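You operate a simulated robot arm through the tools that you are given. There is no shell and no other tool. Be economical: measure what you need, move in short steps, check, and stop when the job is done.

Carry out the task below with a simulated two-armed robot. There is one attempt and no reset: what you move stays moved.

JOB
Pick up the filter that says "wide" from the shelf under the red groove with one hand, pass it to the other hand and put it on the high shelf of the red bay. Set down upright: filter.

It is judged by the outcome, as a careful person would: the job done as asked, and still so three seconds after it is handed in. It fails if anything else is knocked over, pushed out of place, dropped, spilled or broken.

ROBOT AND FRAMES
Two 7-joint arms with two-finger parallel grippers on one trunk, on a base that drives. Base frame: it is fixed to the floor where the robot stands at the start and does not move with it; the origin is under the middle of the robot, x ahead of it, y to its left, z up. Readings come in mm, degrees, newtons and seconds.
The left shoulder is at the start at [26, 196, 1189], the right one opposite. With the tool pointing down near the work surface each hand reaches from about 100 to 780 mm from the robot's upright axis, wherever it stands, measured 20 degrees to its own side. Places, roughly: high shelf of the red bay (22x43 cm) [640, -4200, 1600]. Payload 4.4 kg a hand.
The tool frame of a hand sits at the grasp point between the pads (the TCP): z along the fingers, y along the line on which they close. The tips reach 23 mm beyond it. Largest opening 94 mm; finger width 38, thickness 10; the body of the gripper, 54 by 96 mm, starts 39 mm behind the TCP.
Orientation is told as [roll, pitch, yaw] about the base's x, y, z axes, in that order, counted from this pose: with the fingers straight down and closing along the base's y, the tool's x points along the base's -x, its y along +y and its z along -z.

CONTROLS
- The arms move only by the tool jog_arm. It takes "left_rows", "right_rows" or both (then of equal length, played together; a hand with none holds still); each is a list of rows, each an object of numbers (a shift or turn left out is 0, a gripper value left out holds the last): "hand": the gripper command, from -1 (fully open) to 1 (shut), values between in proportion; "x", "y", "z": the shift along the base's x, y, z in mm; "rx", "ry", "rz": the turn, a rotation vector about the base's x, y, z in degrees. In form: [{"hand": .., "x": .., "y": .., "z": .., "rx": .., "ry": .., "rz": ..}, ...]. A call has 1 to 12 rows; each row is the pose to reach, as a shift and turn from the pose commanded when the call began. Rows are played at 5 a second. More than 50 mm and 8.6 degrees between two rows, or a gripper value outside its range, and nothing of the call is played. Where a pose cannot be reached the arm comes as near as it can. A force on the tool above 40 N (or 10 N above the force at the start of the call, whichever is more), or a blocked arm, ends the call early, and 0.2 s more pass. The fingers move at their own pace (about 108 mm/s each) and stop on an object; they squeeze with about 42 N. The grip force told is the motor's: it shows also when the fingers shut on nothing. Time passes only in rows, and 0.2 s behind the last, so rows that repeat a pose let the fingers close. The reply holds the time, the measured pose of the TCP, the force on the tool along the base axes, the opening and the grip force, in the units named above and with some noise, with the torque about the TCP (base axes, N m) and any sound that the robot's microphone picked up.
- Cameras (640 x 400 px; columns grow to the right, rows downward): "scene" is now at [107.7, -20.3, 1328.5]; the picture's right is [-0.07, -1.00, -0.02], its down [-0.84, 0.07, -0.54] and it looks along [0.54, -0.02, -0.84] (base axes); focal length 269 px, centre (320, 200). "left" rides on the left gripper at [86, -16, -75] in its tool frame; the picture's right is [0.18, 0.98, 0.00], its down [-0.58, 0.11, -0.81] and it looks along [-0.79, 0.15, 0.59] (tool axes); focal length 243 px, centre (320, 200). "right" rides on the right gripper at [86, 16, -75] in its tool frame; the picture's right is [-0.18, 0.98, 0.00], its down [-0.58, -0.11, -0.81] and it looks along [-0.79, -0.15, 0.59] (tool axes); focal length 243 px, centre (320, 200). There is no depth. A picture from a camera that has moved, and an enlarged one, comes with that camera's place and axes in the base frame and with its lens.
- snapshot(camera): a new picture of that camera. It takes no simulated time.
- raise_lower(by): slides the trunk up (or, below 0, down) by that many mm; the arms and the scene camera ride with it, the base frame stays. It gives what a move gives, with no picture.
- base_move(legs): drives the robot by 1 to 6 legs, each [ahead, left, turn to the left] in mm, mm and degrees, along the robot's own axes; the way and the turn of a leg run together, so that a leg with both is an arc; at most 1500 mm and 180 degrees a leg. The arms and the cameras ride along, it lands a little off, and it stops where it bumps. It gives what a move gives.
- head_to(pan, tilt): turns the head with the scene camera to pan (to the left, within 80 degrees either way) and tilt (down, from -29 to 69), counted from straight ahead of the robot. It gives what a move gives.
- enlarge(camera, box): a new picture of the part [left, top, right, bottom] of that camera's present view, enlarged. It takes no simulated time.
- close_job(): hands the job in; it is judged then, once.

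Go step by step. Nothing tells you exact positions but the pictures and the camera data: compare them with the known pose of the tool, close in by small moves and look again before you grip or let go. The budget is 120 turns and 108 pictures, counting those below and the enlarged ones. Unless the task says otherwise, let go and move clear before handing in, and close with one line.

The tools are called after "Request:" by a JSON object that holds its "fn" and its "kwargs". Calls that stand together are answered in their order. jog_arm: Moves the arms, as the interface text tells. Its arguments: {"type":"object","properties":{"left_rows":{"type":"array","items":{"type":"object","properties":{"hand":{"type":"number"},"x":{"type":"number"},"y":{"type":"number"},"z":{"type":"number"},"rx":{"type":"number"},"ry":{"type":"number"},"rz":{"type":"number"}}}},"right_rows":{"type":"array","items":{"type":"object","properties":{"hand":{"type":"number"},"x":{"type":"number"},"y":{"type":"number"},"z":{"type":"number"},"rx":{"type":"number"},"ry":{"type":"number"},"rz":{"type":"number"}}}}},"required":[]} The other tools are called the same way: raise_lower (by) slides the trunk up or down; base_move (legs) drives the base; head_to (pan, tilt) turns the head that bears the scene camera; snapshot (camera) takes a picture; enlarge (camera, box) takes an enlarged picture of a part of a camera's view; close_job () hands the job in.

At the start:

```text
time_s: 0.0
left_tcp_pos: [358.9, 199.4, 794.5]
left_tcp_rot: [23.6, -7.3, -4.4]
left_wrist_force: [-259.8, -144.5, 47.8]
left_wrist_torque: [7.51, -16.02, -7.67]
left_opening: 93.9
left_grip_force: 0.0
right_tcp_pos: [328.8, -272.0, 802.1]
right_tcp_rot: [0.8, -1.5, 0.0]
right_wrist_force: [0.7, -0.3, 1.1]
right_wrist_torque: [-0.01, -0.01, -0.01]
right_opening: 93.9
right_grip_force: 0.0
trunk travel left (down, up): [-247.0, 317.0]
robot x, y, heading: [-1.2, -0.5, 0.0]
head pan, tilt: [-3.9, 59.1]
```

scene: 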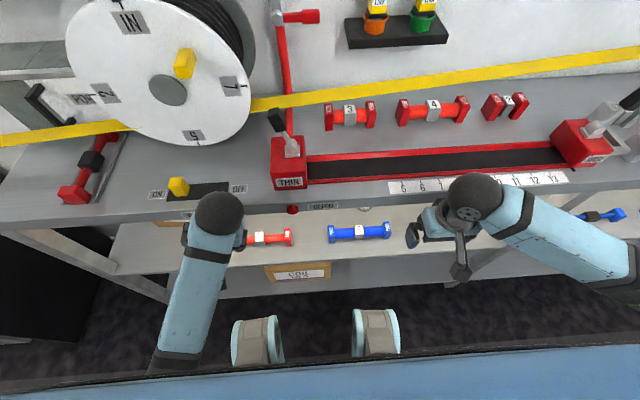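
right: 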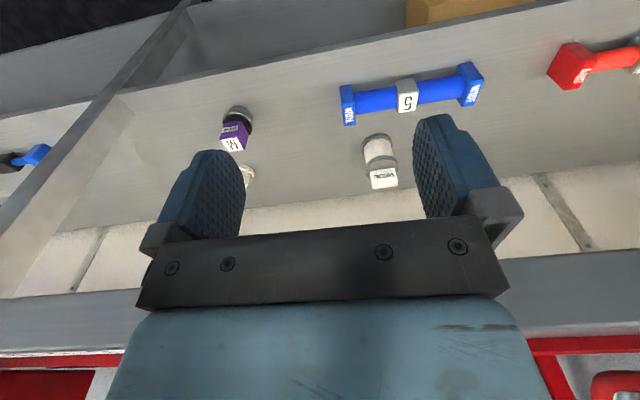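
left: 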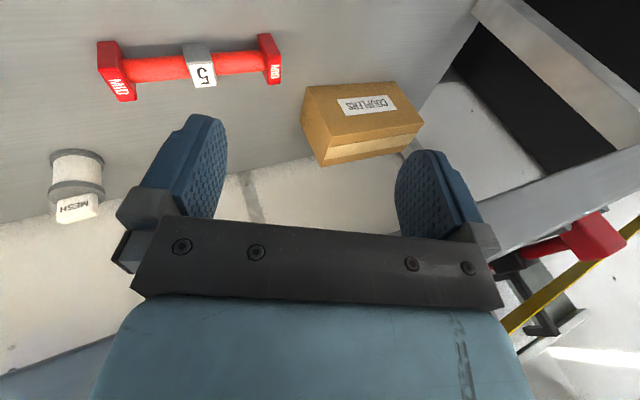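

The left hand reads a large force, so it seems to press on the bench edge. Below the bench there is a shelf with small filters; I look closer for the one labelled "wide".

Request:
{"fn": "enlarge", "kwargs": {"camera": "right", "box": [200, 60, 520, 260]}}

Request:
{"fn": "enlarge", "kwargs": {"camera": "scene", "box": [140, 160, 460, 360]}}

Request:
{"fn": "enlarge", "kwargs": {"camera": "left", "box": [320, 60, 640, 360]}}

```text
2.00 times, centred on (360, 160) of right
camera zoom: at [240.6, -257.6, 872.8], right [0.18, 0.98, 0.02], down [0.56, -0.12, 0.82], along [0.81, -0.14, -0.57], focal length 485 px, centre (240, 280)
```

zoom: 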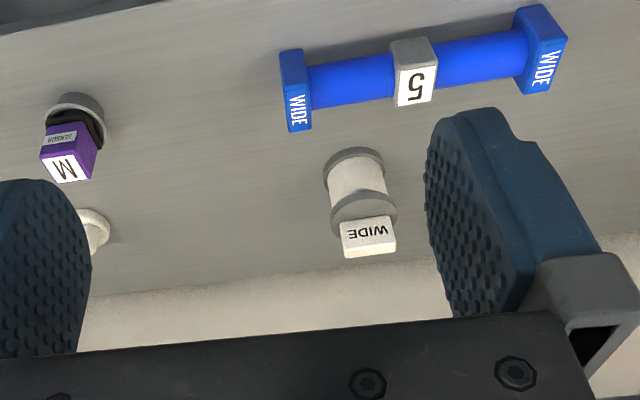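

```text
2.00 times, centred on (300, 260) of scene
camera zoom: at [107.7, -20.3, 1328.5], right [-0.07, -1.0, -0.02], down [-0.84, 0.07, -0.54], along [0.54, -0.02, -0.84], focal length 539 px, centre (360, 80)
```

zoom: 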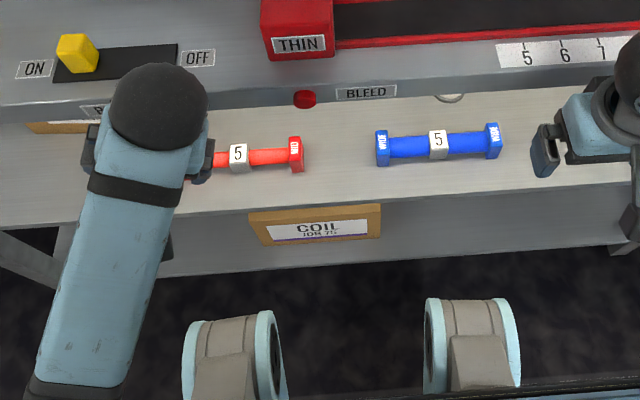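

```text
1.33 times, centred on (480, 210) of left
camera zoom: at [262.8, 161.1, 843.9], right [-0.16, 0.92, 0.37], down [0.46, -0.26, 0.85], along [0.87, 0.31, -0.38], focal length 324 px, centre (107, 187)
```

zoom: 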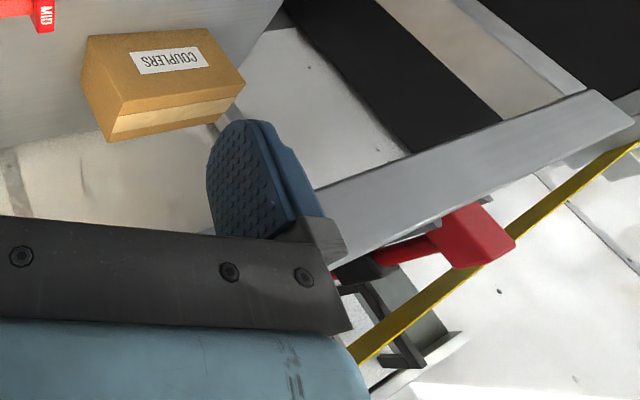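

The filter marked WIDE stands on the lower shelf, roughly at [575, -203, 520], behind the blue bar and near the right hand. The left hand is jammed against the bench edge, so first I back it off.

Request:
{"fn": "jog_arm", "kwargs": {"left_rows": [{"hand": -1, "x": -20, "y": -8}, {"x": -40, "y": -15}, {"x": -60, "y": -20}, {"x": -80, "y": -20}]}}

Request:
{"fn": "snapshot", "kwargs": {"camera": "scene"}}

Request:
{"fn": "snapshot", "kwargs": {"camera": "left"}}

```text
time_s: 0.9
left_tcp_pos: [369.7, 222.4, 816.4]
left_tcp_rot: [27.4, -15.0, -3.5]
left_wrist_force: [3.6, 8.6, 24.4]
left_wrist_torque: [-1.25, -0.62, 0.49]
left_opening: 94.0
left_grip_force: 0.0
right_tcp_pos: [340.9, -261.7, 783.8]
right_tcp_rot: [0.0, -0.1, 0.2]
right_wrist_force: [-0.2, -0.5, 0.4]
right_wrist_torque: [-0.03, 0.02, 0.0]
right_opening: 94.1
right_grip_force: 0.1
trunk travel left (down, up): [-247.0, 317.0]
robot x, y, heading: [-0.8, 2.7, 0.2]
head pan, tilt: [-3.9, 59.1]
stopped in row 4 (left hand): the arm was blocked; the commanded pose is now the measured one
```

```text
101 pictures are left
camera scene: at [133.9, -4.6, 1313.4], right [-0.07, -1.0, 0.0], down [-0.86, 0.06, -0.51], along [0.51, -0.03, -0.86], focal length 269 px, centre (320, 200)
```

scene: 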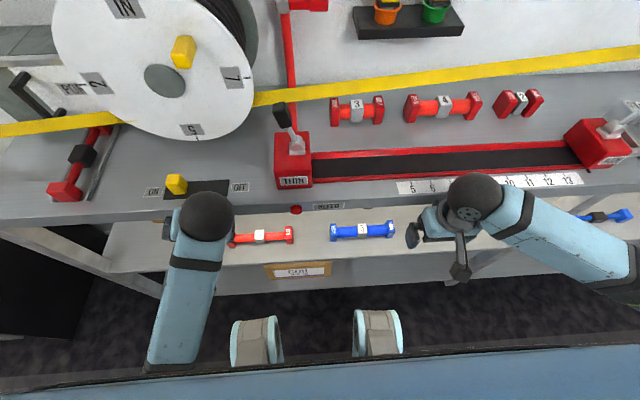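

```text
100 pictures are left
camera left: at [268.1, 179.8, 850.3], right [-0.24, 0.89, 0.39], down [0.34, -0.3, 0.89], along [0.91, 0.35, -0.24], focal length 243 px, centre (320, 200)
```

left: 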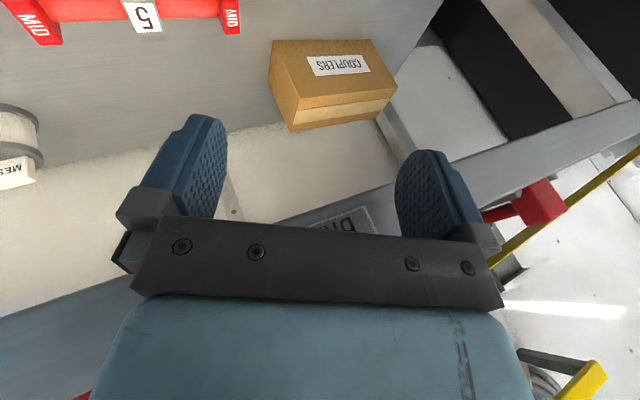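

The robot's body settled as the left arm came free, and the left hand is still near the edge. I keep retreating it in small steps.

Request:
{"fn": "jog_arm", "kwargs": {"left_rows": [{"x": -15}, {"x": -30}, {"x": -50}, {"x": -70}]}}

Request:
{"fn": "snapshot", "kwargs": {"camera": "scene"}}

```text
time_s: 1.8
left_tcp_pos: [365.3, 238.4, 862.6]
left_tcp_rot: [30.1, -24.0, -3.5]
left_wrist_force: [-0.1, 0.1, -1.2]
left_wrist_torque: [0.04, -0.01, -0.02]
left_opening: 94.1
left_grip_force: 0.0
right_tcp_pos: [340.5, -262.5, 784.0]
right_tcp_rot: [0.0, 0.1, 0.0]
right_wrist_force: [0.0, 0.2, -0.2]
right_wrist_torque: [0.02, 0.0, 0.0]
right_opening: 94.1
right_grip_force: 0.1
trunk travel left (down, up): [-247.0, 317.0]
robot x, y, heading: [-0.5, -0.1, 0.2]
head pan, tilt: [-3.9, 59.1]
stopped in row 4 (left hand): the arm was blocked; the commanded pose is now the measured one
```

```text
99 pictures are left
camera scene: at [134.2, -4.4, 1313.2], right [-0.07, -1.0, 0.0], down [-0.86, 0.06, -0.51], along [0.51, -0.03, -0.86], focal length 269 px, centre (320, 200)
```

scene: 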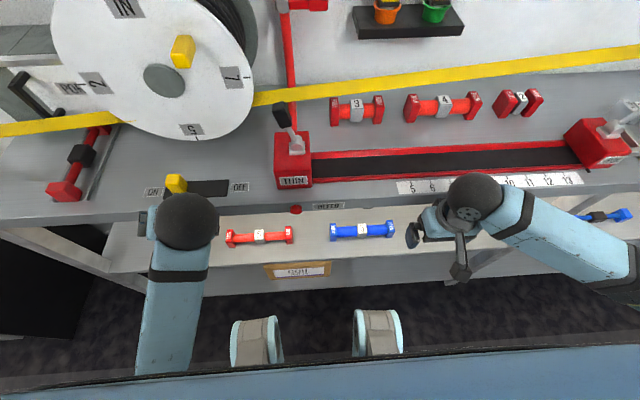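

The left arm is now free of contact. I lift it above bench height, and raise nothing else.

Request:
{"fn": "jog_arm", "kwargs": {"left_rows": [{"z": 30}, {"z": 60}, {"z": 100}, {"z": 130, "x": -20}, {"z": 150, "x": -40}, {"z": 150, "x": -60}]}}

Request:
{"fn": "snapshot", "kwargs": {"camera": "scene"}}

```text
time_s: 2.6
left_tcp_pos: [338.0, 283.6, 913.2]
left_tcp_rot: [42.1, -17.5, -9.5]
left_wrist_force: [-0.4, 0.1, -0.1]
left_wrist_torque: [0.02, 0.0, 0.01]
left_opening: 94.3
left_grip_force: 0.1
right_tcp_pos: [340.7, -263.1, 786.7]
right_tcp_rot: [-0.1, 0.0, 0.1]
right_wrist_force: [-0.8, 0.5, 0.5]
right_wrist_torque: [0.03, -0.02, 0.01]
right_opening: 93.9
right_grip_force: 0.1
trunk travel left (down, up): [-247.0, 317.0]
robot x, y, heading: [-1.7, -0.0, 0.2]
head pan, tilt: [-3.9, 59.1]
stopped in row 3 (left hand): the arm was blocked; the commanded pose is now the measured one
```

```text
98 pictures are left
camera scene: at [134.1, -4.4, 1315.8], right [-0.07, -1.0, 0.0], down [-0.86, 0.06, -0.51], along [0.51, -0.03, -0.86], focal length 269 px, centre (320, 200)
```

scene: 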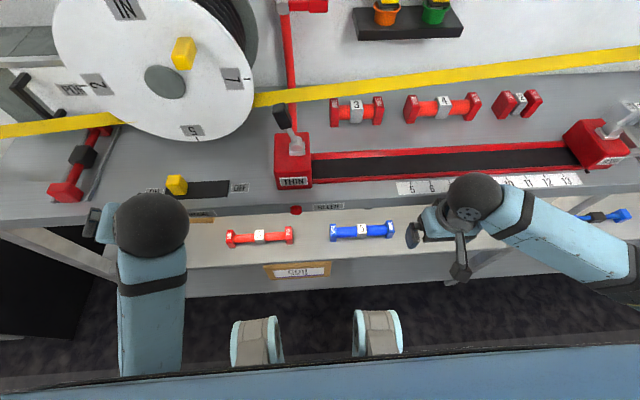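

The left arm is blocked with no force on its tool, so a link or a joint limit stops it. I look at it from the head.

Request:
{"fn": "head_to", "kwargs": {"pan": 60, "tilt": 50}}

Request:
{"fn": "snapshot", "kwargs": {"camera": "scene"}}

Request:
{"fn": "snapshot", "kwargs": {"camera": "left"}}

```text
time_s: 3.9
left_tcp_pos: [337.7, 283.9, 911.7]
left_tcp_rot: [42.2, -17.5, -9.4]
left_wrist_force: [1.6, -0.2, -1.4]
left_wrist_torque: [0.05, -0.03, 0.07]
left_opening: 93.9
left_grip_force: 0.1
right_tcp_pos: [340.4, -263.8, 787.2]
right_tcp_rot: [-0.1, 0.0, 0.2]
right_wrist_force: [-0.7, -0.6, 1.0]
right_wrist_torque: [-0.04, 0.01, 0.01]
right_opening: 94.0
right_grip_force: 0.0
trunk travel left (down, up): [-247.0, 317.0]
robot x, y, heading: [-1.7, -0.3, 0.0]
head pan, tilt: [60.0, 50.0]
```

```text
97 pictures are left
camera scene: at [105.3, 66.8, 1327.5], right [0.87, -0.5, 0.0], down [-0.38, -0.66, -0.64], along [0.32, 0.56, -0.77], focal length 269 px, centre (320, 200)
```

scene: 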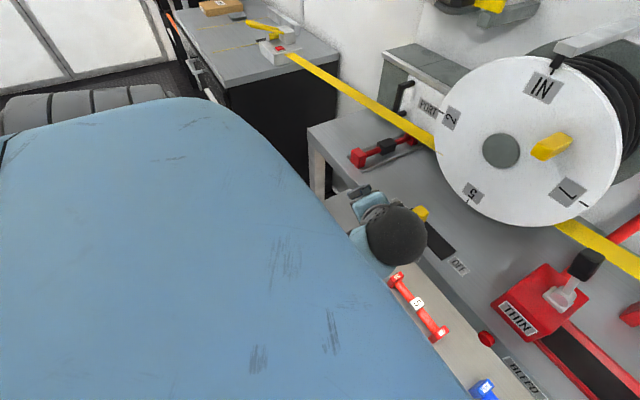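

```text
96 pictures are left
camera left: at [233.1, 238.4, 927.9], right [-0.25, 0.78, 0.57], down [0.27, -0.51, 0.81], along [0.93, 0.36, -0.09], focal length 243 px, centre (320, 200)
```

left: 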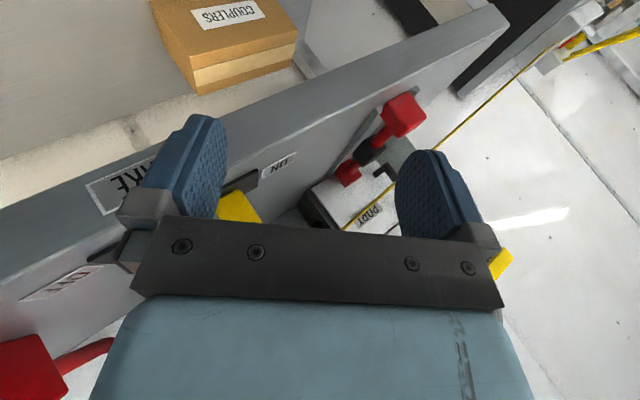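

The switch on the bench is near the left fingers, so I back the base away for clear space before sorting out the left arm.

Request:
{"fn": "base_move", "kwargs": {"legs": [[-250, 0, 0]]}}

Request:
{"fn": "head_to", "kwargs": {"pan": 0, "tilt": 45}}

Request:
{"fn": "snapshot", "kwargs": {"camera": "scene"}}

```text
time_s: 5.8
left_tcp_pos: [88.6, 281.8, 912.4]
left_tcp_rot: [42.3, -17.5, -9.7]
left_wrist_force: [-0.1, 0.0, -0.5]
left_wrist_torque: [0.05, 0.02, 0.01]
left_opening: 94.0
left_grip_force: 0.0
right_tcp_pos: [89.1, -263.6, 787.1]
right_tcp_rot: [0.0, 0.0, -0.2]
right_wrist_force: [0.2, 0.3, -0.4]
right_wrist_torque: [-0.02, -0.01, -0.01]
right_opening: 94.0
right_grip_force: 0.0
trunk travel left (down, up): [-247.0, 317.0]
robot x, y, heading: [-251.6, -2.3, -0.2]
head pan, tilt: [60.0, 50.0]
```

```text
time_s: 7.0
left_tcp_pos: [86.1, 284.1, 915.6]
left_tcp_rot: [42.0, -18.2, -9.6]
left_wrist_force: [-0.2, -0.2, 0.8]
left_wrist_torque: [0.0, 0.0, -0.03]
left_opening: 94.1
left_grip_force: 0.0
right_tcp_pos: [90.1, -264.7, 786.6]
right_tcp_rot: [-0.1, 0.0, -0.1]
right_wrist_force: [-0.3, -0.6, 0.1]
right_wrist_torque: [0.0, 0.0, -0.02]
right_opening: 93.9
right_grip_force: 0.1
trunk travel left (down, up): [-247.0, 317.0]
robot x, y, heading: [-249.6, -0.1, -0.2]
head pan, tilt: [0.0, 45.0]
```

```text
95 pictures are left
camera scene: at [-102.4, -0.3, 1334.4], right [0.0, -1.0, 0.0], down [-0.71, 0.0, -0.71], along [0.71, 0.0, -0.71], focal length 269 px, centre (320, 200)
```

scene: 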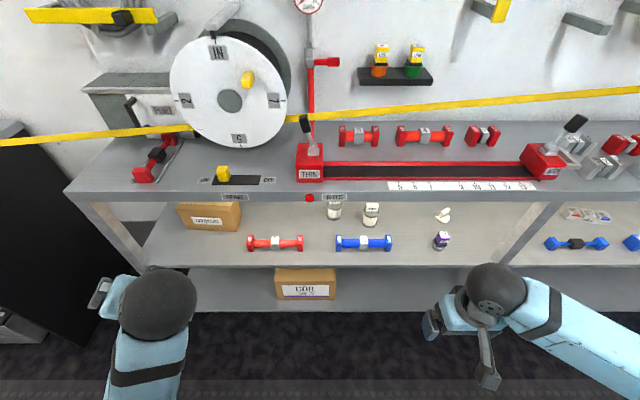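

Now there is a clear view: MESH and WIDE filters stand side by side behind the bars. I bring the left hand forward and up, where the elbow has room, and enlarge the filters.

Request:
{"fn": "jog_arm", "kwargs": {"left_rows": [{"x": 30, "z": 20}, {"x": 60, "z": 50}, {"x": 90, "z": 80}, {"x": 120, "z": 110}]}}

Request:
{"fn": "enlarge", "kwargs": {"camera": "scene", "box": [300, 180, 460, 280]}}

Request:
{"fn": "snapshot", "kwargs": {"camera": "scene"}}

```text
time_s: 7.7
left_tcp_pos: [89.0, 311.0, 904.2]
left_tcp_rot: [47.5, -6.4, -12.0]
left_wrist_force: [-1.8, -0.3, 1.9]
left_wrist_torque: [-0.07, -0.03, -0.04]
left_opening: 93.9
left_grip_force: 0.1
right_tcp_pos: [89.0, -264.3, 789.1]
right_tcp_rot: [0.0, 0.1, -0.1]
right_wrist_force: [0.9, 0.2, -0.5]
right_wrist_torque: [0.0, 0.0, 0.01]
right_opening: 94.0
right_grip_force: 0.1
trunk travel left (down, up): [-247.0, 317.0]
robot x, y, heading: [-250.3, -2.4, -0.2]
head pan, tilt: [0.0, 45.0]
stopped in row 3 (left hand): the arm was blocked; the commanded pose is now the measured one
```

```text
4.00 times, centred on (380, 230) of scene
camera zoom: at [-102.7, -0.4, 1336.6], right [0.0, -1.0, 0.0], down [-0.71, 0.0, -0.71], along [0.71, 0.0, -0.71], focal length 1077 px, centre (80, 80)
```

zoom: 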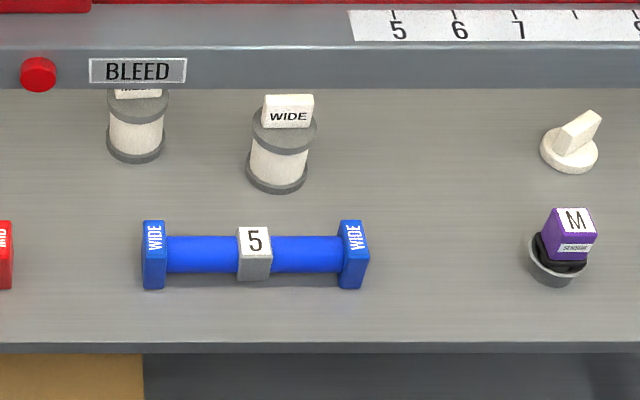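

```text
93 pictures are left
camera scene: at [-102.7, -0.4, 1336.6], right [0.0, -1.0, 0.0], down [-0.71, 0.0, -0.71], along [0.71, 0.0, -0.71], focal length 269 px, centre (320, 200)
```

scene: 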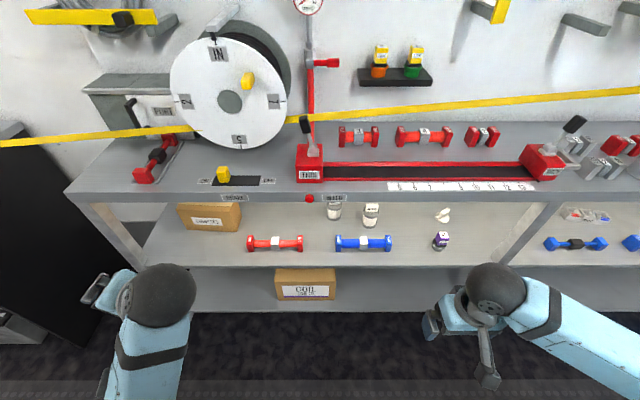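

The left arm does not track its commands, drifting outward instead. I command a hold to see whether it settles.

Request:
{"fn": "jog_arm", "kwargs": {"left_rows": [{"x": 0}, {"x": 5}, {"x": 10}, {"x": 10}, {"x": 10}, {"x": 10}]}}

Request:
{"fn": "head_to", "kwargs": {"pan": 75, "tilt": 62}}

Request:
{"fn": "snapshot", "kwargs": {"camera": "scene"}}

```text
time_s: 9.1
left_tcp_pos: [93.9, 320.5, 902.3]
left_tcp_rot: [49.1, -5.3, -12.1]
left_wrist_force: [0.2, -0.5, 0.2]
left_wrist_torque: [-0.01, 0.0, -0.02]
left_opening: 94.3
left_grip_force: 0.0
right_tcp_pos: [89.0, -263.6, 789.5]
right_tcp_rot: [0.0, 0.0, -0.1]
right_wrist_force: [0.4, 0.5, -0.3]
right_wrist_torque: [0.02, -0.03, -0.04]
right_opening: 94.0
right_grip_force: 0.0
trunk travel left (down, up): [-247.0, 317.0]
robot x, y, heading: [-254.6, -0.7, -0.6]
head pan, tilt: [0.0, 45.0]
```

```text
time_s: 10.5
left_tcp_pos: [94.1, 321.0, 901.5]
left_tcp_rot: [49.1, -5.4, -12.2]
left_wrist_force: [0.7, -0.1, 0.0]
left_wrist_torque: [0.02, 0.02, 0.0]
left_opening: 94.1
left_grip_force: 0.1
right_tcp_pos: [90.2, -265.0, 789.0]
right_tcp_rot: [-0.1, 0.0, -0.2]
right_wrist_force: [-0.1, 0.1, 0.3]
right_wrist_torque: [0.02, 0.02, 0.0]
right_opening: 94.1
right_grip_force: 0.1
trunk travel left (down, up): [-247.0, 317.0]
robot x, y, heading: [-249.8, 1.0, 0.1]
head pan, tilt: [75.0, 62.0]
```

```text
92 pictures are left
camera scene: at [-166.9, 62.0, 1315.2], right [0.97, -0.26, 0.0], down [-0.23, -0.85, -0.47], along [0.12, 0.45, -0.88], focal length 269 px, centre (320, 200)
```

scene: 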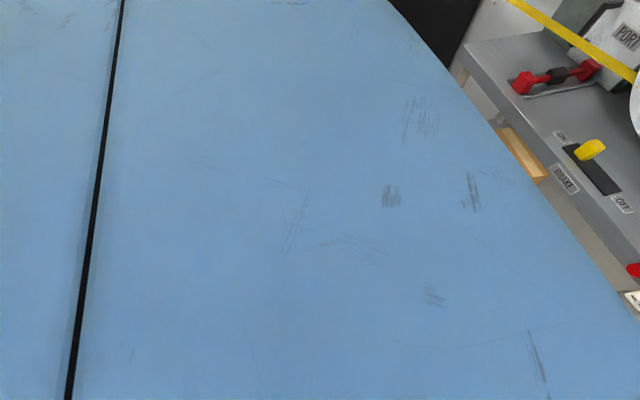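

The view shows only my own shoulder; the left elbow is likely tucked against the torso with the fingers splayed outward. I move the left wrist outward by rolling the hand back upright.

Request:
{"fn": "jog_arm", "kwargs": {"left_rows": [{"rx": -5, "y": 10}, {"rx": -10, "y": 20}, {"rx": -15, "y": 30}, {"rx": -20, "y": 40}, {"rx": -25, "y": 50}, {"rx": -30, "y": 60}]}}

Request:
{"fn": "head_to", "kwargs": {"pan": 20, "tilt": 65}}

Request:
{"fn": "snapshot", "kwargs": {"camera": "scene"}}

```text
time_s: 11.3
left_tcp_pos: [96.0, 374.3, 889.6]
left_tcp_rot: [42.8, -5.2, -11.9]
left_wrist_force: [0.0, 0.0, 0.5]
left_wrist_torque: [-0.03, 0.05, 0.0]
left_opening: 94.0
left_grip_force: 0.1
right_tcp_pos: [89.4, -263.6, 777.1]
right_tcp_rot: [0.0, 0.0, -0.1]
right_wrist_force: [-0.1, 0.2, 0.1]
right_wrist_torque: [-0.03, -0.01, 0.01]
right_opening: 93.9
right_grip_force: 0.0
trunk travel left (down, up): [-247.0, 317.0]
robot x, y, heading: [-250.6, -0.5, -0.0]
head pan, tilt: [75.0, 62.0]
stopped in row 3 (left hand): the arm was blocked; the commanded pose is now the measured one
```

```text
time_s: 12.6
left_tcp_pos: [95.5, 374.1, 893.4]
left_tcp_rot: [42.7, -5.1, -12.0]
left_wrist_force: [0.8, -0.6, -0.9]
left_wrist_torque: [0.03, 0.01, 0.02]
left_opening: 93.9
left_grip_force: 0.1
right_tcp_pos: [89.4, -263.5, 778.3]
right_tcp_rot: [-0.2, 0.0, 0.0]
right_wrist_force: [-0.2, 0.0, -0.1]
right_wrist_torque: [-0.02, 0.01, 0.0]
right_opening: 94.0
right_grip_force: 0.1
trunk travel left (down, up): [-247.0, 317.0]
robot x, y, heading: [-253.0, 1.9, -0.0]
head pan, tilt: [20.0, 65.0]
```

```text
91 pictures are left
camera scene: at [-126.7, 20.6, 1301.4], right [0.34, -0.94, 0.0], down [-0.85, -0.31, -0.42], along [0.4, 0.14, -0.91], focal length 269 px, centre (320, 200)
```

scene: 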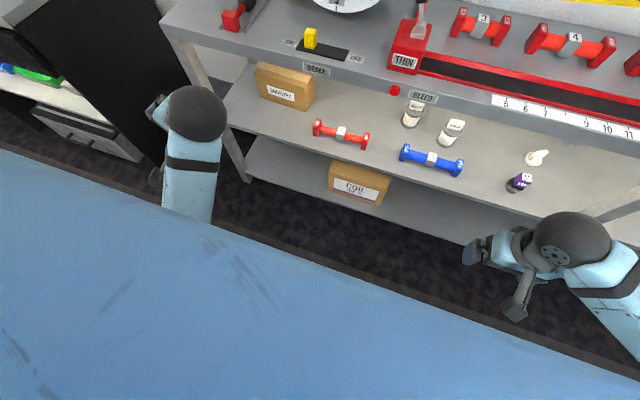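

It responds outward. I continue in that direction.

Request:
{"fn": "jog_arm", "kwargs": {"left_rows": [{"rx": -4, "y": 15}, {"rx": -8, "y": 30}, {"rx": -12, "y": 45}, {"rx": -16, "y": 60}, {"rx": -20, "y": 75}, {"rx": -24, "y": 90}]}}

Request:
{"fn": "jog_arm", "kwargs": {"left_rows": [{"x": 20}, {"x": 40}, {"x": 60}, {"x": 80}]}}

```text
time_s: 13.9
left_tcp_pos: [47.5, 508.6, 878.3]
left_tcp_rot: [28.4, 4.6, -10.1]
left_wrist_force: [0.0, -0.7, -0.1]
left_wrist_torque: [0.01, -0.01, -0.03]
left_opening: 93.8
left_grip_force: 0.1
right_tcp_pos: [90.1, -264.3, 789.5]
right_tcp_rot: [0.0, -0.1, -0.2]
right_wrist_force: [0.3, -0.2, -0.1]
right_wrist_torque: [-0.01, 0.0, 0.01]
right_opening: 94.2
right_grip_force: 0.0
trunk travel left (down, up): [-247.0, 317.0]
robot x, y, heading: [-251.7, -1.3, -0.0]
head pan, tilt: [20.0, 65.0]
stopped in row 6 (left hand): the arm was blocked; the commanded pose is now the measured one
```

```text
time_s: 14.9
left_tcp_pos: [74.8, 503.9, 823.4]
left_tcp_rot: [25.5, 13.8, -10.8]
left_wrist_force: [-0.1, 0.4, -0.3]
left_wrist_torque: [-0.01, 0.0, 0.02]
left_opening: 93.9
left_grip_force: 0.0
right_tcp_pos: [89.3, -264.7, 790.3]
right_tcp_rot: [-0.1, 0.0, -0.1]
right_wrist_force: [0.2, -0.1, 0.3]
right_wrist_torque: [0.0, -0.02, 0.0]
right_opening: 94.0
right_grip_force: 0.1
trunk travel left (down, up): [-247.0, 317.0]
robot x, y, heading: [-252.8, -0.9, 0.1]
head pan, tilt: [20.0, 65.0]
stopped in row 4 (left hand): the arm was blocked; the commanded pose is now the measured one
```

The upper arm seems to hang and not swing forward. I test other directions in small steps now that the hand is out to the side.

Request:
{"fn": "jog_arm", "kwargs": {"left_rows": [{"z": 20}, {"z": 40}, {"z": 60}, {"z": 80}]}}

Request:
{"fn": "snapshot", "kwargs": {"camera": "scene"}}

Request:
{"fn": "snapshot", "kwargs": {"camera": "left"}}

```text
time_s: 15.6
left_tcp_pos: [29.6, 548.5, 841.0]
left_tcp_rot: [27.3, 29.0, -10.9]
left_wrist_force: [1.2, -0.1, -1.2]
left_wrist_torque: [-0.02, 0.07, 0.02]
left_opening: 94.0
left_grip_force: 0.1
right_tcp_pos: [90.0, -263.9, 802.7]
right_tcp_rot: [0.0, 0.0, -0.1]
right_wrist_force: [0.1, -0.1, 0.2]
right_wrist_torque: [0.0, -0.01, 0.04]
right_opening: 94.1
right_grip_force: 0.1
trunk travel left (down, up): [-247.0, 317.0]
robot x, y, heading: [-252.1, 4.5, 0.0]
head pan, tilt: [20.0, 65.0]
stopped in row 3 (left hand): the arm was blocked; the commanded pose is now the measured one
```

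```text
90 pictures are left
camera scene: at [-126.1, 21.1, 1324.9], right [0.34, -0.94, 0.0], down [-0.85, -0.31, -0.42], along [0.4, 0.14, -0.91], focal length 269 px, centre (320, 200)
```

scene: 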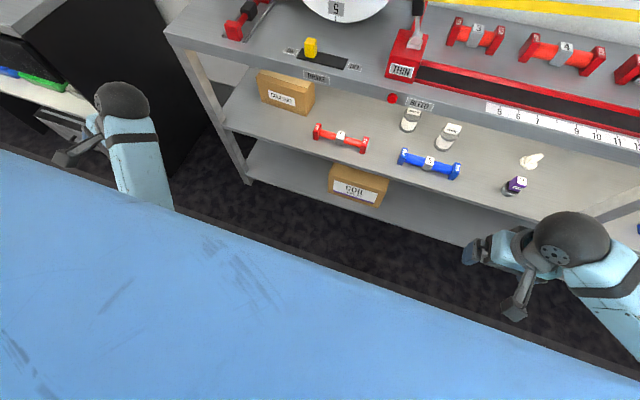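

```text
89 pictures are left
camera left: at [-27.1, 509.0, 933.2], right [0.22, 0.85, 0.48], down [0.81, -0.43, 0.39], along [0.54, 0.31, -0.78], focal length 243 px, centre (320, 200)
```

left: 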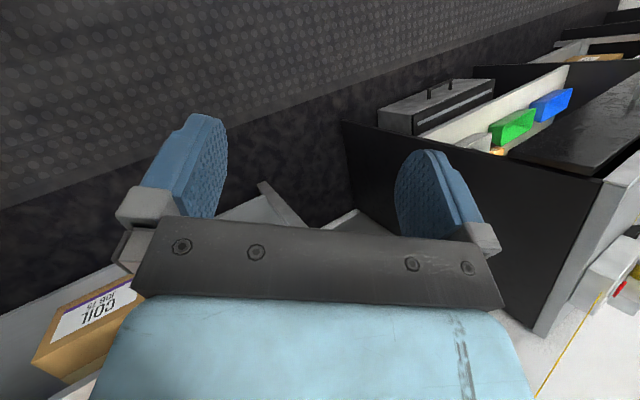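

I test how the left arm behaves with slow small commands.

Request:
{"fn": "jog_arm", "kwargs": {"left_rows": [{"x": 0}, {"x": 0}, {"x": 0}, {"x": 0}, {"x": 0}, {"x": 0}]}}

Request:
{"fn": "jog_arm", "kwargs": {"left_rows": [{"x": 5}, {"x": 10}, {"x": 15}, {"x": 20}, {"x": 25}, {"x": 30}, {"x": 30}, {"x": 30}]}}

Request:
{"fn": "jog_arm", "kwargs": {"left_rows": [{"y": -5}, {"y": -10}, {"y": -15}, {"y": -20}, {"y": -25}, {"y": -30}, {"y": -30}, {"y": -30}]}}

Request:
{"fn": "jog_arm", "kwargs": {"left_rows": [{"ry": -5}, {"ry": -10}, {"ry": -15}, {"ry": -20}, {"ry": -20}, {"ry": -20}]}}

```text
time_s: 16.1
left_tcp_pos: [38.0, 554.4, 763.1]
left_tcp_rot: [16.7, 37.7, -16.6]
left_wrist_force: [-0.2, 0.7, -0.9]
left_wrist_torque: [-0.01, 0.03, 0.05]
left_opening: 93.9
left_grip_force: 0.1
right_tcp_pos: [91.0, -264.1, 802.6]
right_tcp_rot: [0.0, -0.1, -0.1]
right_wrist_force: [0.6, 0.3, -0.1]
right_wrist_torque: [0.01, 0.02, 0.01]
right_opening: 94.3
right_grip_force: 0.0
trunk travel left (down, up): [-247.0, 317.0]
robot x, y, heading: [-254.4, -2.4, -0.2]
head pan, tilt: [20.0, 65.0]
stopped in row 2 (left hand): the arm was blocked; the commanded pose is now the measured one
```

```text
time_s: 16.7
left_tcp_pos: [38.5, 553.4, 728.8]
left_tcp_rot: [11.8, 41.5, -19.8]
left_wrist_force: [0.8, 0.1, 1.2]
left_wrist_torque: [-0.01, -0.05, 0.0]
left_opening: 93.9
left_grip_force: 0.1
right_tcp_pos: [90.9, -264.2, 800.4]
right_tcp_rot: [-0.1, -0.1, -0.1]
right_wrist_force: [-0.6, 0.3, -0.5]
right_wrist_torque: [0.0, 0.01, 0.02]
right_opening: 93.9
right_grip_force: 0.0
trunk travel left (down, up): [-247.0, 317.0]
robot x, y, heading: [-255.0, 2.1, 0.0]
head pan, tilt: [20.0, 65.0]
stopped in row 3 (left hand): the arm was blocked; the commanded pose is now the measured one
```

```text
time_s: 18.0
left_tcp_pos: [33.0, 543.3, 671.2]
left_tcp_rot: [1.8, 49.9, -27.5]
left_wrist_force: [0.3, 0.5, -0.5]
left_wrist_torque: [0.0, 0.01, 0.02]
left_opening: 94.0
left_grip_force: 0.0
right_tcp_pos: [90.3, -263.9, 800.6]
right_tcp_rot: [0.0, 0.0, 0.0]
right_wrist_force: [-0.1, 0.8, -0.3]
right_wrist_torque: [-0.04, 0.0, -0.02]
right_opening: 94.0
right_grip_force: 0.2
trunk travel left (down, up): [-247.0, 317.0]
robot x, y, heading: [-250.7, -3.3, -0.1]
head pan, tilt: [20.0, 65.0]
stopped in row 6 (left hand): the arm was blocked; the commanded pose is now the measured one
```

```text
time_s: 18.4
left_tcp_pos: [25.5, 542.4, 634.7]
left_tcp_rot: [-3.6, 50.4, -31.6]
left_wrist_force: [0.6, -0.3, 0.0]
left_wrist_torque: [0.02, 0.01, 0.0]
left_opening: 94.0
left_grip_force: 0.1
right_tcp_pos: [90.8, -264.3, 801.4]
right_tcp_rot: [-0.1, 0.1, 0.0]
right_wrist_force: [0.4, 0.5, -0.6]
right_wrist_torque: [-0.02, 0.03, -0.01]
right_opening: 94.0
right_grip_force: 0.0
trunk travel left (down, up): [-247.0, 317.0]
robot x, y, heading: [-252.3, 2.5, -0.4]
head pan, tilt: [20.0, 65.0]
stopped in row 1 (left hand): the arm was blocked; the commanded pose is now the measured one
```

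The left arm seems to be working its way into a different joint configuration while I command it. It is in free space, so I let it continue with holds.

Request:
{"fn": "jog_arm", "kwargs": {"left_rows": [{"x": 0}, {"x": 0}, {"x": 0}, {"x": 0}, {"x": 0}, {"x": 0}]}}

Request:
{"fn": "jog_arm", "kwargs": {"left_rows": [{"x": 0}, {"x": 0}, {"x": 0}, {"x": 0}, {"x": 0}, {"x": 0}]}}

Request:
{"fn": "snapshot", "kwargs": {"camera": "left"}}

Request:
{"fn": "snapshot", "kwargs": {"camera": "scene"}}

```text
time_s: 19.4
left_tcp_pos: [7.2, 531.3, 586.7]
left_tcp_rot: [-16.5, 53.6, -41.5]
left_wrist_force: [0.0, 0.2, 0.0]
left_wrist_torque: [0.02, -0.01, 0.02]
left_opening: 94.0
left_grip_force: 0.0
right_tcp_pos: [90.5, -264.7, 800.6]
right_tcp_rot: [-0.1, 0.0, -0.1]
right_wrist_force: [0.7, 0.3, 0.1]
right_wrist_torque: [-0.03, 0.03, -0.03]
right_opening: 94.2
right_grip_force: 0.0
trunk travel left (down, up): [-247.0, 317.0]
robot x, y, heading: [-249.7, -0.4, -0.1]
head pan, tilt: [20.0, 65.0]
stopped in row 4 (left hand): the arm was blocked; the commanded pose is now the measured one
```

```text
time_s: 20.3
left_tcp_pos: [-14.9, 516.9, 544.6]
left_tcp_rot: [-30.1, 55.2, -52.5]
left_wrist_force: [-0.3, -0.2, -1.3]
left_wrist_torque: [0.0, 0.03, -0.02]
left_opening: 94.1
left_grip_force: 0.0
right_tcp_pos: [89.5, -263.8, 801.2]
right_tcp_rot: [-0.1, 0.0, -0.1]
right_wrist_force: [-0.1, 0.3, -0.3]
right_wrist_torque: [0.03, 0.02, 0.05]
right_opening: 93.9
right_grip_force: 0.1
trunk travel left (down, up): [-247.0, 317.0]
robot x, y, heading: [-253.3, 2.8, 0.0]
head pan, tilt: [20.0, 65.0]
stopped in row 4 (left hand): the arm was blocked; the commanded pose is now the measured one
```

```text
88 pictures are left
camera left: at [9.0, 522.7, 657.6], right [0.37, 0.92, -0.13], down [0.92, -0.38, -0.11], along [-0.15, -0.08, -0.99], focal length 243 px, centre (320, 200)
```

left: 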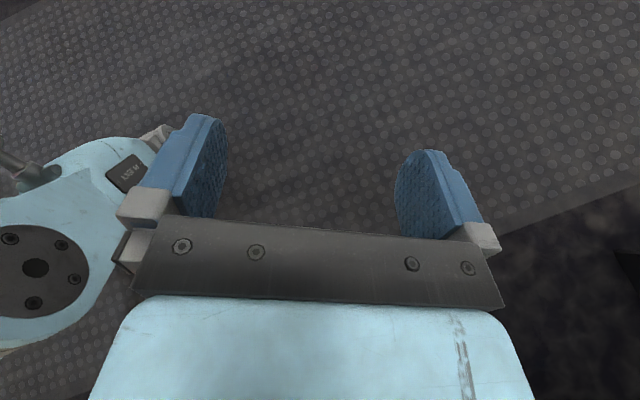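

```text
87 pictures are left
camera scene: at [-126.2, 21.1, 1323.4], right [0.34, -0.94, 0.0], down [-0.85, -0.31, -0.42], along [0.4, 0.14, -0.91], focal length 269 px, centre (320, 200)
```

scene: 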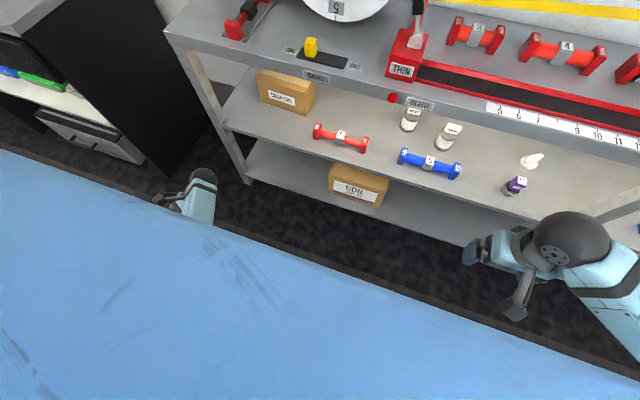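

The hand is now low beside the base and pointing backward. I bias it upward and back to fingers-down.

Request:
{"fn": "jog_arm", "kwargs": {"left_rows": [{"z": 40}, {"z": 80}, {"z": 120}, {"z": 160}]}}

Request:
{"fn": "jog_arm", "kwargs": {"left_rows": [{"z": 40}, {"z": 80}, {"z": 120}, {"z": 160}]}}

```text
time_s: 20.9
left_tcp_pos: [-70.8, 539.6, 542.6]
left_tcp_rot: [-57.6, 57.6, -77.2]
left_wrist_force: [-0.6, 0.2, -0.2]
left_wrist_torque: [0.06, 0.05, -0.02]
left_opening: 94.1
left_grip_force: 0.0
right_tcp_pos: [89.8, -264.8, 802.6]
right_tcp_rot: [-0.1, 0.0, 0.0]
right_wrist_force: [0.4, 0.3, -0.2]
right_wrist_torque: [-0.02, 0.0, 0.03]
right_opening: 94.2
right_grip_force: 0.1
trunk travel left (down, up): [-247.0, 317.0]
robot x, y, heading: [-251.1, -1.5, -0.0]
head pan, tilt: [20.0, 65.0]
stopped in row 2 (left hand): the arm was blocked; the commanded pose is now the measured one
```

```text
time_s: 21.3
left_tcp_pos: [-105.0, 542.7, 527.8]
left_tcp_rot: [-75.2, 53.5, -92.3]
left_wrist_force: [-1.2, -0.2, -0.7]
left_wrist_torque: [0.02, 0.01, -0.02]
left_opening: 94.0
left_grip_force: 0.0
right_tcp_pos: [88.6, -263.9, 802.6]
right_tcp_rot: [-0.2, 0.0, -0.1]
right_wrist_force: [-0.1, -0.2, -0.4]
right_wrist_torque: [0.02, 0.02, 0.01]
right_opening: 94.0
right_grip_force: 0.1
trunk travel left (down, up): [-247.0, 317.0]
robot x, y, heading: [-249.5, 0.1, 0.0]
head pan, tilt: [20.0, 65.0]
stopped in row 1 (left hand): the arm was blocked; the commanded pose is now the measured one
```

It keeps winding; I continue with holds and watch whether it settles.

Request:
{"fn": "jog_arm", "kwargs": {"left_rows": [{"z": 5}, {"z": 10}, {"z": 15}, {"z": 20}, {"z": 20}, {"z": 20}]}}

Request:
{"fn": "jog_arm", "kwargs": {"left_rows": [{"z": 5}, {"z": 10}, {"z": 15}, {"z": 20}, {"z": 20}, {"z": 20}]}}

Request:
{"fn": "snapshot", "kwargs": {"camera": "left"}}

```text
time_s: 21.7
left_tcp_pos: [-122.8, 533.6, 510.9]
left_tcp_rot: [-81.3, 50.4, -97.1]
left_wrist_force: [-0.5, -0.3, -0.9]
left_wrist_torque: [-0.01, 0.03, 0.03]
left_opening: 94.2
left_grip_force: 0.0
right_tcp_pos: [90.4, -264.6, 800.7]
right_tcp_rot: [-0.1, 0.0, -0.2]
right_wrist_force: [-0.6, 0.2, -0.6]
right_wrist_torque: [0.0, -0.02, 0.0]
right_opening: 94.3
right_grip_force: 0.0
trunk travel left (down, up): [-247.0, 317.0]
robot x, y, heading: [-251.2, -4.2, -0.2]
head pan, tilt: [20.0, 65.0]
stopped in row 2 (left hand): the arm was blocked; the commanded pose is now the measured one
```

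```text
time_s: 22.7
left_tcp_pos: [-160.6, 522.1, 493.8]
left_tcp_rot: [-92.0, 42.6, -104.9]
left_wrist_force: [-0.1, 0.4, -0.7]
left_wrist_torque: [-0.05, 0.06, 0.0]
left_opening: 93.9
left_grip_force: 0.0
right_tcp_pos: [90.3, -264.5, 802.9]
right_tcp_rot: [-0.1, 0.0, -0.1]
right_wrist_force: [-0.2, -0.3, -0.2]
right_wrist_torque: [-0.01, -0.01, 0.0]
right_opening: 94.1
right_grip_force: 0.0
trunk travel left (down, up): [-247.0, 317.0]
robot x, y, heading: [-254.8, 1.0, -0.2]
head pan, tilt: [20.0, 65.0]
stopped in row 5 (left hand): the arm was blocked; the commanded pose is now the measured one
```

```text
86 pictures are left
camera left: at [-73.5, 555.1, 561.4], right [0.17, 0.78, -0.6], down [0.69, -0.53, -0.49], along [-0.7, -0.33, -0.63], focal length 243 px, centre (320, 200)
```

left: 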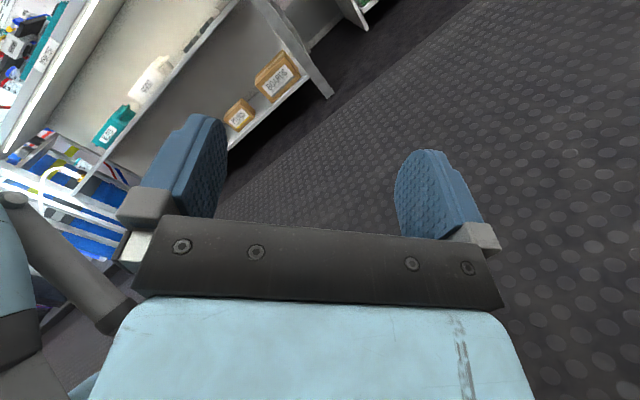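

Request:
{"fn": "jog_arm", "kwargs": {"left_rows": [{"x": 0}, {"x": 0}, {"x": 0}, {"x": 0}, {"x": 0}, {"x": 0}, {"x": 0}, {"x": 0}]}}

Request:
{"fn": "jog_arm", "kwargs": {"left_rows": [{"x": 0}, {"x": 0}, {"x": 0}, {"x": 0}, {"x": 0}, {"x": 0}, {"x": 0}, {"x": 0}]}}

Request:
{"fn": "jog_arm", "kwargs": {"left_rows": [{"x": 0}, {"x": 0}, {"x": 0}, {"x": 0}, {"x": 0}, {"x": 0}, {"x": 0}, {"x": 0}]}}

```text
time_s: 23.8
left_tcp_pos: [-179.8, 503.4, 475.8]
left_tcp_rot: [-95.8, 37.7, -107.3]
left_wrist_force: [0.8, 0.0, 0.8]
left_wrist_torque: [0.03, 0.01, 0.05]
left_opening: 93.9
left_grip_force: 0.1
right_tcp_pos: [90.5, -265.1, 802.1]
right_tcp_rot: [-0.1, 0.0, -0.2]
right_wrist_force: [0.4, -0.3, -1.4]
right_wrist_torque: [0.01, 0.02, -0.03]
right_opening: 94.0
right_grip_force: 0.0
trunk travel left (down, up): [-247.0, 317.0]
robot x, y, heading: [-254.0, -0.4, 0.1]
head pan, tilt: [20.0, 65.0]
stopped in row 5 (left hand): the arm was blocked; the commanded pose is now the measured one
```

```text
time_s: 25.6
left_tcp_pos: [-211.0, 472.4, 454.5]
left_tcp_rot: [-100.7, 30.4, -109.7]
left_wrist_force: [-0.1, -0.1, -0.2]
left_wrist_torque: [-0.02, 0.04, -0.01]
left_opening: 94.2
left_grip_force: 0.1
right_tcp_pos: [89.7, -265.6, 803.6]
right_tcp_rot: [-0.2, -0.1, -0.1]
right_wrist_force: [0.3, 0.7, 0.4]
right_wrist_torque: [0.01, -0.01, -0.02]
right_opening: 93.9
right_grip_force: 0.1
trunk travel left (down, up): [-247.0, 317.0]
robot x, y, heading: [-249.1, -0.5, -0.1]
head pan, tilt: [20.0, 65.0]
stopped in row 8 (left hand): the arm was blocked; the commanded pose is now the measured one
```

```text
time_s: 27.6
left_tcp_pos: [-238.4, 445.2, 442.3]
left_tcp_rot: [-104.0, 24.0, -111.1]
left_wrist_force: [-1.1, -0.1, 0.3]
left_wrist_torque: [0.02, 0.02, 0.02]
left_opening: 93.8
left_grip_force: 0.1
right_tcp_pos: [90.7, -265.6, 802.0]
right_tcp_rot: [-0.1, 0.0, -0.3]
right_wrist_force: [0.6, 0.2, 0.4]
right_wrist_torque: [0.0, 0.0, 0.01]
right_opening: 94.2
right_grip_force: 0.0
trunk travel left (down, up): [-247.0, 317.0]
robot x, y, heading: [-251.7, 1.3, -0.3]
head pan, tilt: [20.0, 65.0]
stopped in row 8 (left hand): the arm was blocked; the commanded pose is now the measured one
```

The drift is slowing, so it is converging. I hold once more and then try a forward move.

Request:
{"fn": "jog_arm", "kwargs": {"left_rows": [{"x": 0}, {"x": 0}, {"x": 0}, {"x": 0}, {"x": 0}, {"x": 0}, {"x": 0}, {"x": 0}, {"x": 0}, {"x": 0}]}}

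Request:
{"fn": "jog_arm", "kwargs": {"left_rows": [{"x": 10, "y": 5}, {"x": 20, "y": 10}, {"x": 30, "y": 15}, {"x": 40, "y": 20}, {"x": 50, "y": 25}, {"x": 60, "y": 30}]}}

```text
time_s: 30.0
left_tcp_pos: [-244.7, 438.1, 447.5]
left_tcp_rot: [-104.8, 22.2, -111.5]
left_wrist_force: [-0.1, 0.6, -0.8]
left_wrist_torque: [0.02, -0.03, 0.03]
left_opening: 94.0
left_grip_force: 0.0
right_tcp_pos: [93.5, -261.3, 813.9]
right_tcp_rot: [-0.5, 0.2, -0.2]
right_wrist_force: [0.0, -0.6, 0.2]
right_wrist_torque: [0.01, 0.0, 0.02]
right_opening: 94.2
right_grip_force: 0.1
trunk travel left (down, up): [-247.0, 317.0]
robot x, y, heading: [-254.7, 1.8, -0.1]
head pan, tilt: [20.0, 65.0]
stopped in row 10 (left hand): the arm was blocked; the commanded pose is now the measured one
```

```text
time_s: 31.4
left_tcp_pos: [-182.3, 469.9, 414.4]
left_tcp_rot: [-104.4, 23.1, -111.4]
left_wrist_force: [-0.3, -0.1, -0.3]
left_wrist_torque: [0.02, 0.0, -0.02]
left_opening: 93.9
left_grip_force: 0.1
right_tcp_pos: [89.4, -264.3, 778.8]
right_tcp_rot: [-0.1, 0.0, -0.2]
right_wrist_force: [-0.9, -0.2, -0.2]
right_wrist_torque: [0.0, -0.02, -0.04]
right_opening: 94.1
right_grip_force: 0.0
trunk travel left (down, up): [-247.0, 317.0]
robot x, y, heading: [-256.3, 1.1, 0.1]
head pan, tilt: [20.0, 65.0]
```

The left arm now tracks commands. I raise it and turn it back to fingers-down, in two halves.

Request:
{"fn": "jog_arm", "kwargs": {"left_rows": [{"x": 10, "y": 8, "z": 24, "rx": 2.93, "ry": -6.2, "rz": 3.6}, {"x": 20, "y": 15, "z": 48, "rx": 5.9, "ry": -12.4, "rz": 7.2}, {"x": 30, "y": 20, "z": 72, "rx": 8.8, "ry": -18.6, "rz": 10.8}, {"x": 40, "y": 20, "z": 96, "rx": 11.7, "ry": -24.8, "rz": 14.4}, {"x": 50, "y": 20, "z": 120, "rx": 14.7, "ry": -31, "rz": 18}, {"x": 60, "y": 20, "z": 144, "rx": 17.6, "ry": -37.3, "rz": 21.6}, {"x": 70, "y": 20, "z": 168, "rx": 20.5, "ry": -43.5, "rz": 25.2}, {"x": 80, "y": 20, "z": 192, "rx": 23.4, "ry": -49.7, "rz": 28.8}]}}

Request:
{"fn": "snapshot", "kwargs": {"camera": "scene"}}

```text
time_s: 32.4
left_tcp_pos: [-138.2, 556.3, 524.1]
left_tcp_rot: [-83.2, 38.0, -87.2]
left_wrist_force: [0.1, -0.9, -1.8]
left_wrist_torque: [-0.02, 0.12, -0.07]
left_opening: 93.8
left_grip_force: 0.2
right_tcp_pos: [89.6, -264.3, 803.2]
right_tcp_rot: [-0.1, 0.0, -0.1]
right_wrist_force: [0.3, 0.2, 0.7]
right_wrist_torque: [0.0, 0.03, 0.0]
right_opening: 94.1
right_grip_force: 0.0
trunk travel left (down, up): [-247.0, 317.0]
robot x, y, heading: [-253.0, -1.7, -0.1]
head pan, tilt: [20.0, 65.0]
stopped in row 5 (left hand): the arm was blocked; the commanded pose is now the measured one
```

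```text
85 pictures are left
camera scene: at [-126.0, 21.2, 1325.7], right [0.34, -0.94, 0.0], down [-0.85, -0.31, -0.42], along [0.4, 0.14, -0.91], focal length 269 px, centre (320, 200)
```

scene: 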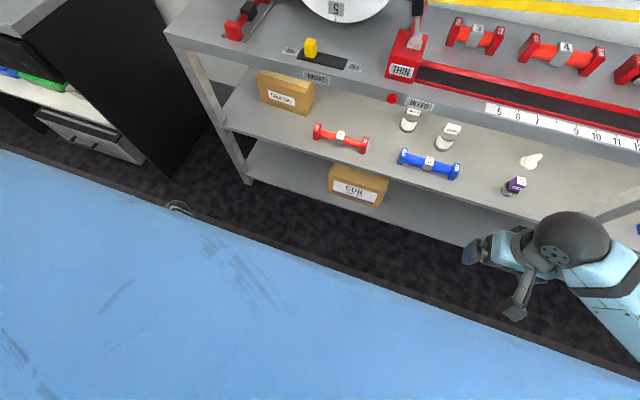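

Blocked again with the hand pushed outward, so the upper arm may be rubbing on the torso. I swing the arm well out to the side first.

Request:
{"fn": "jog_arm", "kwargs": {"left_rows": [{"y": 20, "z": 10}, {"y": 40, "z": 20}, {"y": 60, "z": 30}, {"y": 80, "z": 45}, {"y": 100, "z": 60}, {"y": 120, "z": 80}]}}

Request:
{"fn": "jog_arm", "kwargs": {"left_rows": [{"y": 10, "z": 20}, {"y": 20, "z": 40}, {"y": 30, "z": 60}, {"y": 40, "z": 80}, {"y": 50, "z": 100}, {"y": 60, "z": 120}]}}

```text
time_s: 33.1
left_tcp_pos: [-148.6, 545.8, 505.8]
left_tcp_rot: [-86.9, 30.9, -89.6]
left_wrist_force: [-0.2, 0.3, -0.5]
left_wrist_torque: [0.01, 0.01, -0.01]
left_opening: 94.0
left_grip_force: 0.0
right_tcp_pos: [89.8, -264.6, 798.3]
right_tcp_rot: [0.0, 0.1, -0.2]
right_wrist_force: [-0.3, -0.1, 0.3]
right_wrist_torque: [0.03, -0.01, 0.01]
right_opening: 93.9
right_grip_force: 0.0
trunk travel left (down, up): [-247.0, 317.0]
robot x, y, heading: [-251.3, -0.4, -0.2]
head pan, tilt: [20.0, 65.0]
stopped in row 3 (left hand): the arm was blocked; the commanded pose is now the measured one
```

```text
time_s: 34.0
left_tcp_pos: [-172.5, 560.0, 528.4]
left_tcp_rot: [-93.8, 21.4, -93.4]
left_wrist_force: [0.3, -0.3, -0.3]
left_wrist_torque: [-0.04, 0.02, -0.03]
left_opening: 94.0
left_grip_force: 0.0
right_tcp_pos: [90.2, -264.0, 804.5]
right_tcp_rot: [-0.2, 0.1, -0.2]
right_wrist_force: [-0.2, 0.1, 0.2]
right_wrist_torque: [-0.02, -0.02, -0.01]
right_opening: 93.9
right_grip_force: 0.1
trunk travel left (down, up): [-247.0, 317.0]
robot x, y, heading: [-251.5, -0.7, -0.0]
head pan, tilt: [20.0, 65.0]
stopped in row 4 (left hand): the arm was blocked; the commanded pose is now the measured one
```

It relapses toward its hanging pose. I let it settle completely, then make moves only in small increments from there.

Request:
{"fn": "jog_arm", "kwargs": {"left_rows": [{"x": 0}, {"x": 0}, {"x": 0}, {"x": 0}, {"x": 0}, {"x": 0}, {"x": 0}, {"x": 0}, {"x": 0}, {"x": 0}, {"x": 0}, {"x": 0}]}}

Request:
{"fn": "jog_arm", "kwargs": {"left_rows": [{"x": 0}, {"x": 0}, {"x": 0}, {"x": 0}, {"x": 0}, {"x": 0}, {"x": 0}, {"x": 0}, {"x": 0}, {"x": 0}, {"x": 0}, {"x": 0}]}}

Request:
{"fn": "jog_arm", "kwargs": {"left_rows": [{"x": 0}, {"x": 0}, {"x": 0}, {"x": 0}, {"x": 0}, {"x": 0}, {"x": 0}, {"x": 0}, {"x": 0}, {"x": 0}, {"x": 0}, {"x": 0}]}}

Request:
{"fn": "jog_arm", "kwargs": {"left_rows": [{"x": 0}, {"x": 0}, {"x": 0}, {"x": 0}, {"x": 0}, {"x": 0}, {"x": 0}, {"x": 0}, {"x": 0}, {"x": 0}, {"x": 0}, {"x": 0}]}}

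```text
time_s: 36.6
left_tcp_pos: [-174.2, 552.7, 523.3]
left_tcp_rot: [-94.2, 19.9, -93.7]
left_wrist_force: [0.1, 0.3, -1.6]
left_wrist_torque: [0.06, 0.0, -0.03]
left_opening: 94.0
left_grip_force: 0.1
right_tcp_pos: [90.3, -264.7, 806.3]
right_tcp_rot: [-0.1, 0.0, -0.1]
right_wrist_force: [-0.3, 0.0, 0.6]
right_wrist_torque: [0.01, 0.0, 0.03]
right_opening: 94.0
right_grip_force: 0.1
trunk travel left (down, up): [-247.0, 317.0]
robot x, y, heading: [-250.9, 1.5, -0.1]
head pan, tilt: [20.0, 65.0]
```

```text
time_s: 37.5
left_tcp_pos: [-180.3, 531.5, 501.7]
left_tcp_rot: [-96.3, 15.2, -94.5]
left_wrist_force: [0.6, 0.1, -0.4]
left_wrist_torque: [0.0, 0.04, -0.03]
left_opening: 94.0
left_grip_force: 0.0
right_tcp_pos: [89.3, -263.9, 803.9]
right_tcp_rot: [-0.1, 0.0, -0.1]
right_wrist_force: [-0.5, -0.4, 0.1]
right_wrist_torque: [-0.02, -0.02, 0.03]
right_opening: 94.1
right_grip_force: 0.0
trunk travel left (down, up): [-247.0, 317.0]
robot x, y, heading: [-252.4, 0.6, -0.3]
head pan, tilt: [20.0, 65.0]
stopped in row 4 (left hand): the arm was blocked; the commanded pose is now the measured one
```

```text
time_s: 40.1
left_tcp_pos: [-175.1, 539.9, 511.3]
left_tcp_rot: [-95.4, 16.9, -94.2]
left_wrist_force: [0.3, 0.3, 0.2]
left_wrist_torque: [-0.02, 0.0, -0.03]
left_opening: 93.7
left_grip_force: 0.0
right_tcp_pos: [89.7, -264.8, 804.1]
right_tcp_rot: [-0.1, 0.0, -0.2]
right_wrist_force: [-0.3, -0.7, 0.4]
right_wrist_torque: [-0.01, 0.01, 0.02]
right_opening: 94.0
right_grip_force: 0.1
trunk travel left (down, up): [-247.0, 317.0]
robot x, y, heading: [-252.2, 1.6, 0.1]
head pan, tilt: [20.0, 65.0]
```

```text
time_s: 42.9
left_tcp_pos: [-184.5, 508.6, 483.2]
left_tcp_rot: [-98.0, 10.1, -95.3]
left_wrist_force: [-0.5, -1.2, 0.1]
left_wrist_torque: [0.0, 0.02, 0.0]
left_opening: 94.1
left_grip_force: 0.1
right_tcp_pos: [91.1, -263.8, 803.8]
right_tcp_rot: [-0.2, 0.0, -0.3]
right_wrist_force: [0.1, -0.1, 0.4]
right_wrist_torque: [0.02, 0.0, 0.03]
right_opening: 94.0
right_grip_force: 0.1
trunk travel left (down, up): [-247.0, 317.0]
robot x, y, heading: [-250.4, 1.7, 0.2]
head pan, tilt: [20.0, 65.0]
stopped in row 12 (left hand): the arm was blocked; the commanded pose is now the measured one
```

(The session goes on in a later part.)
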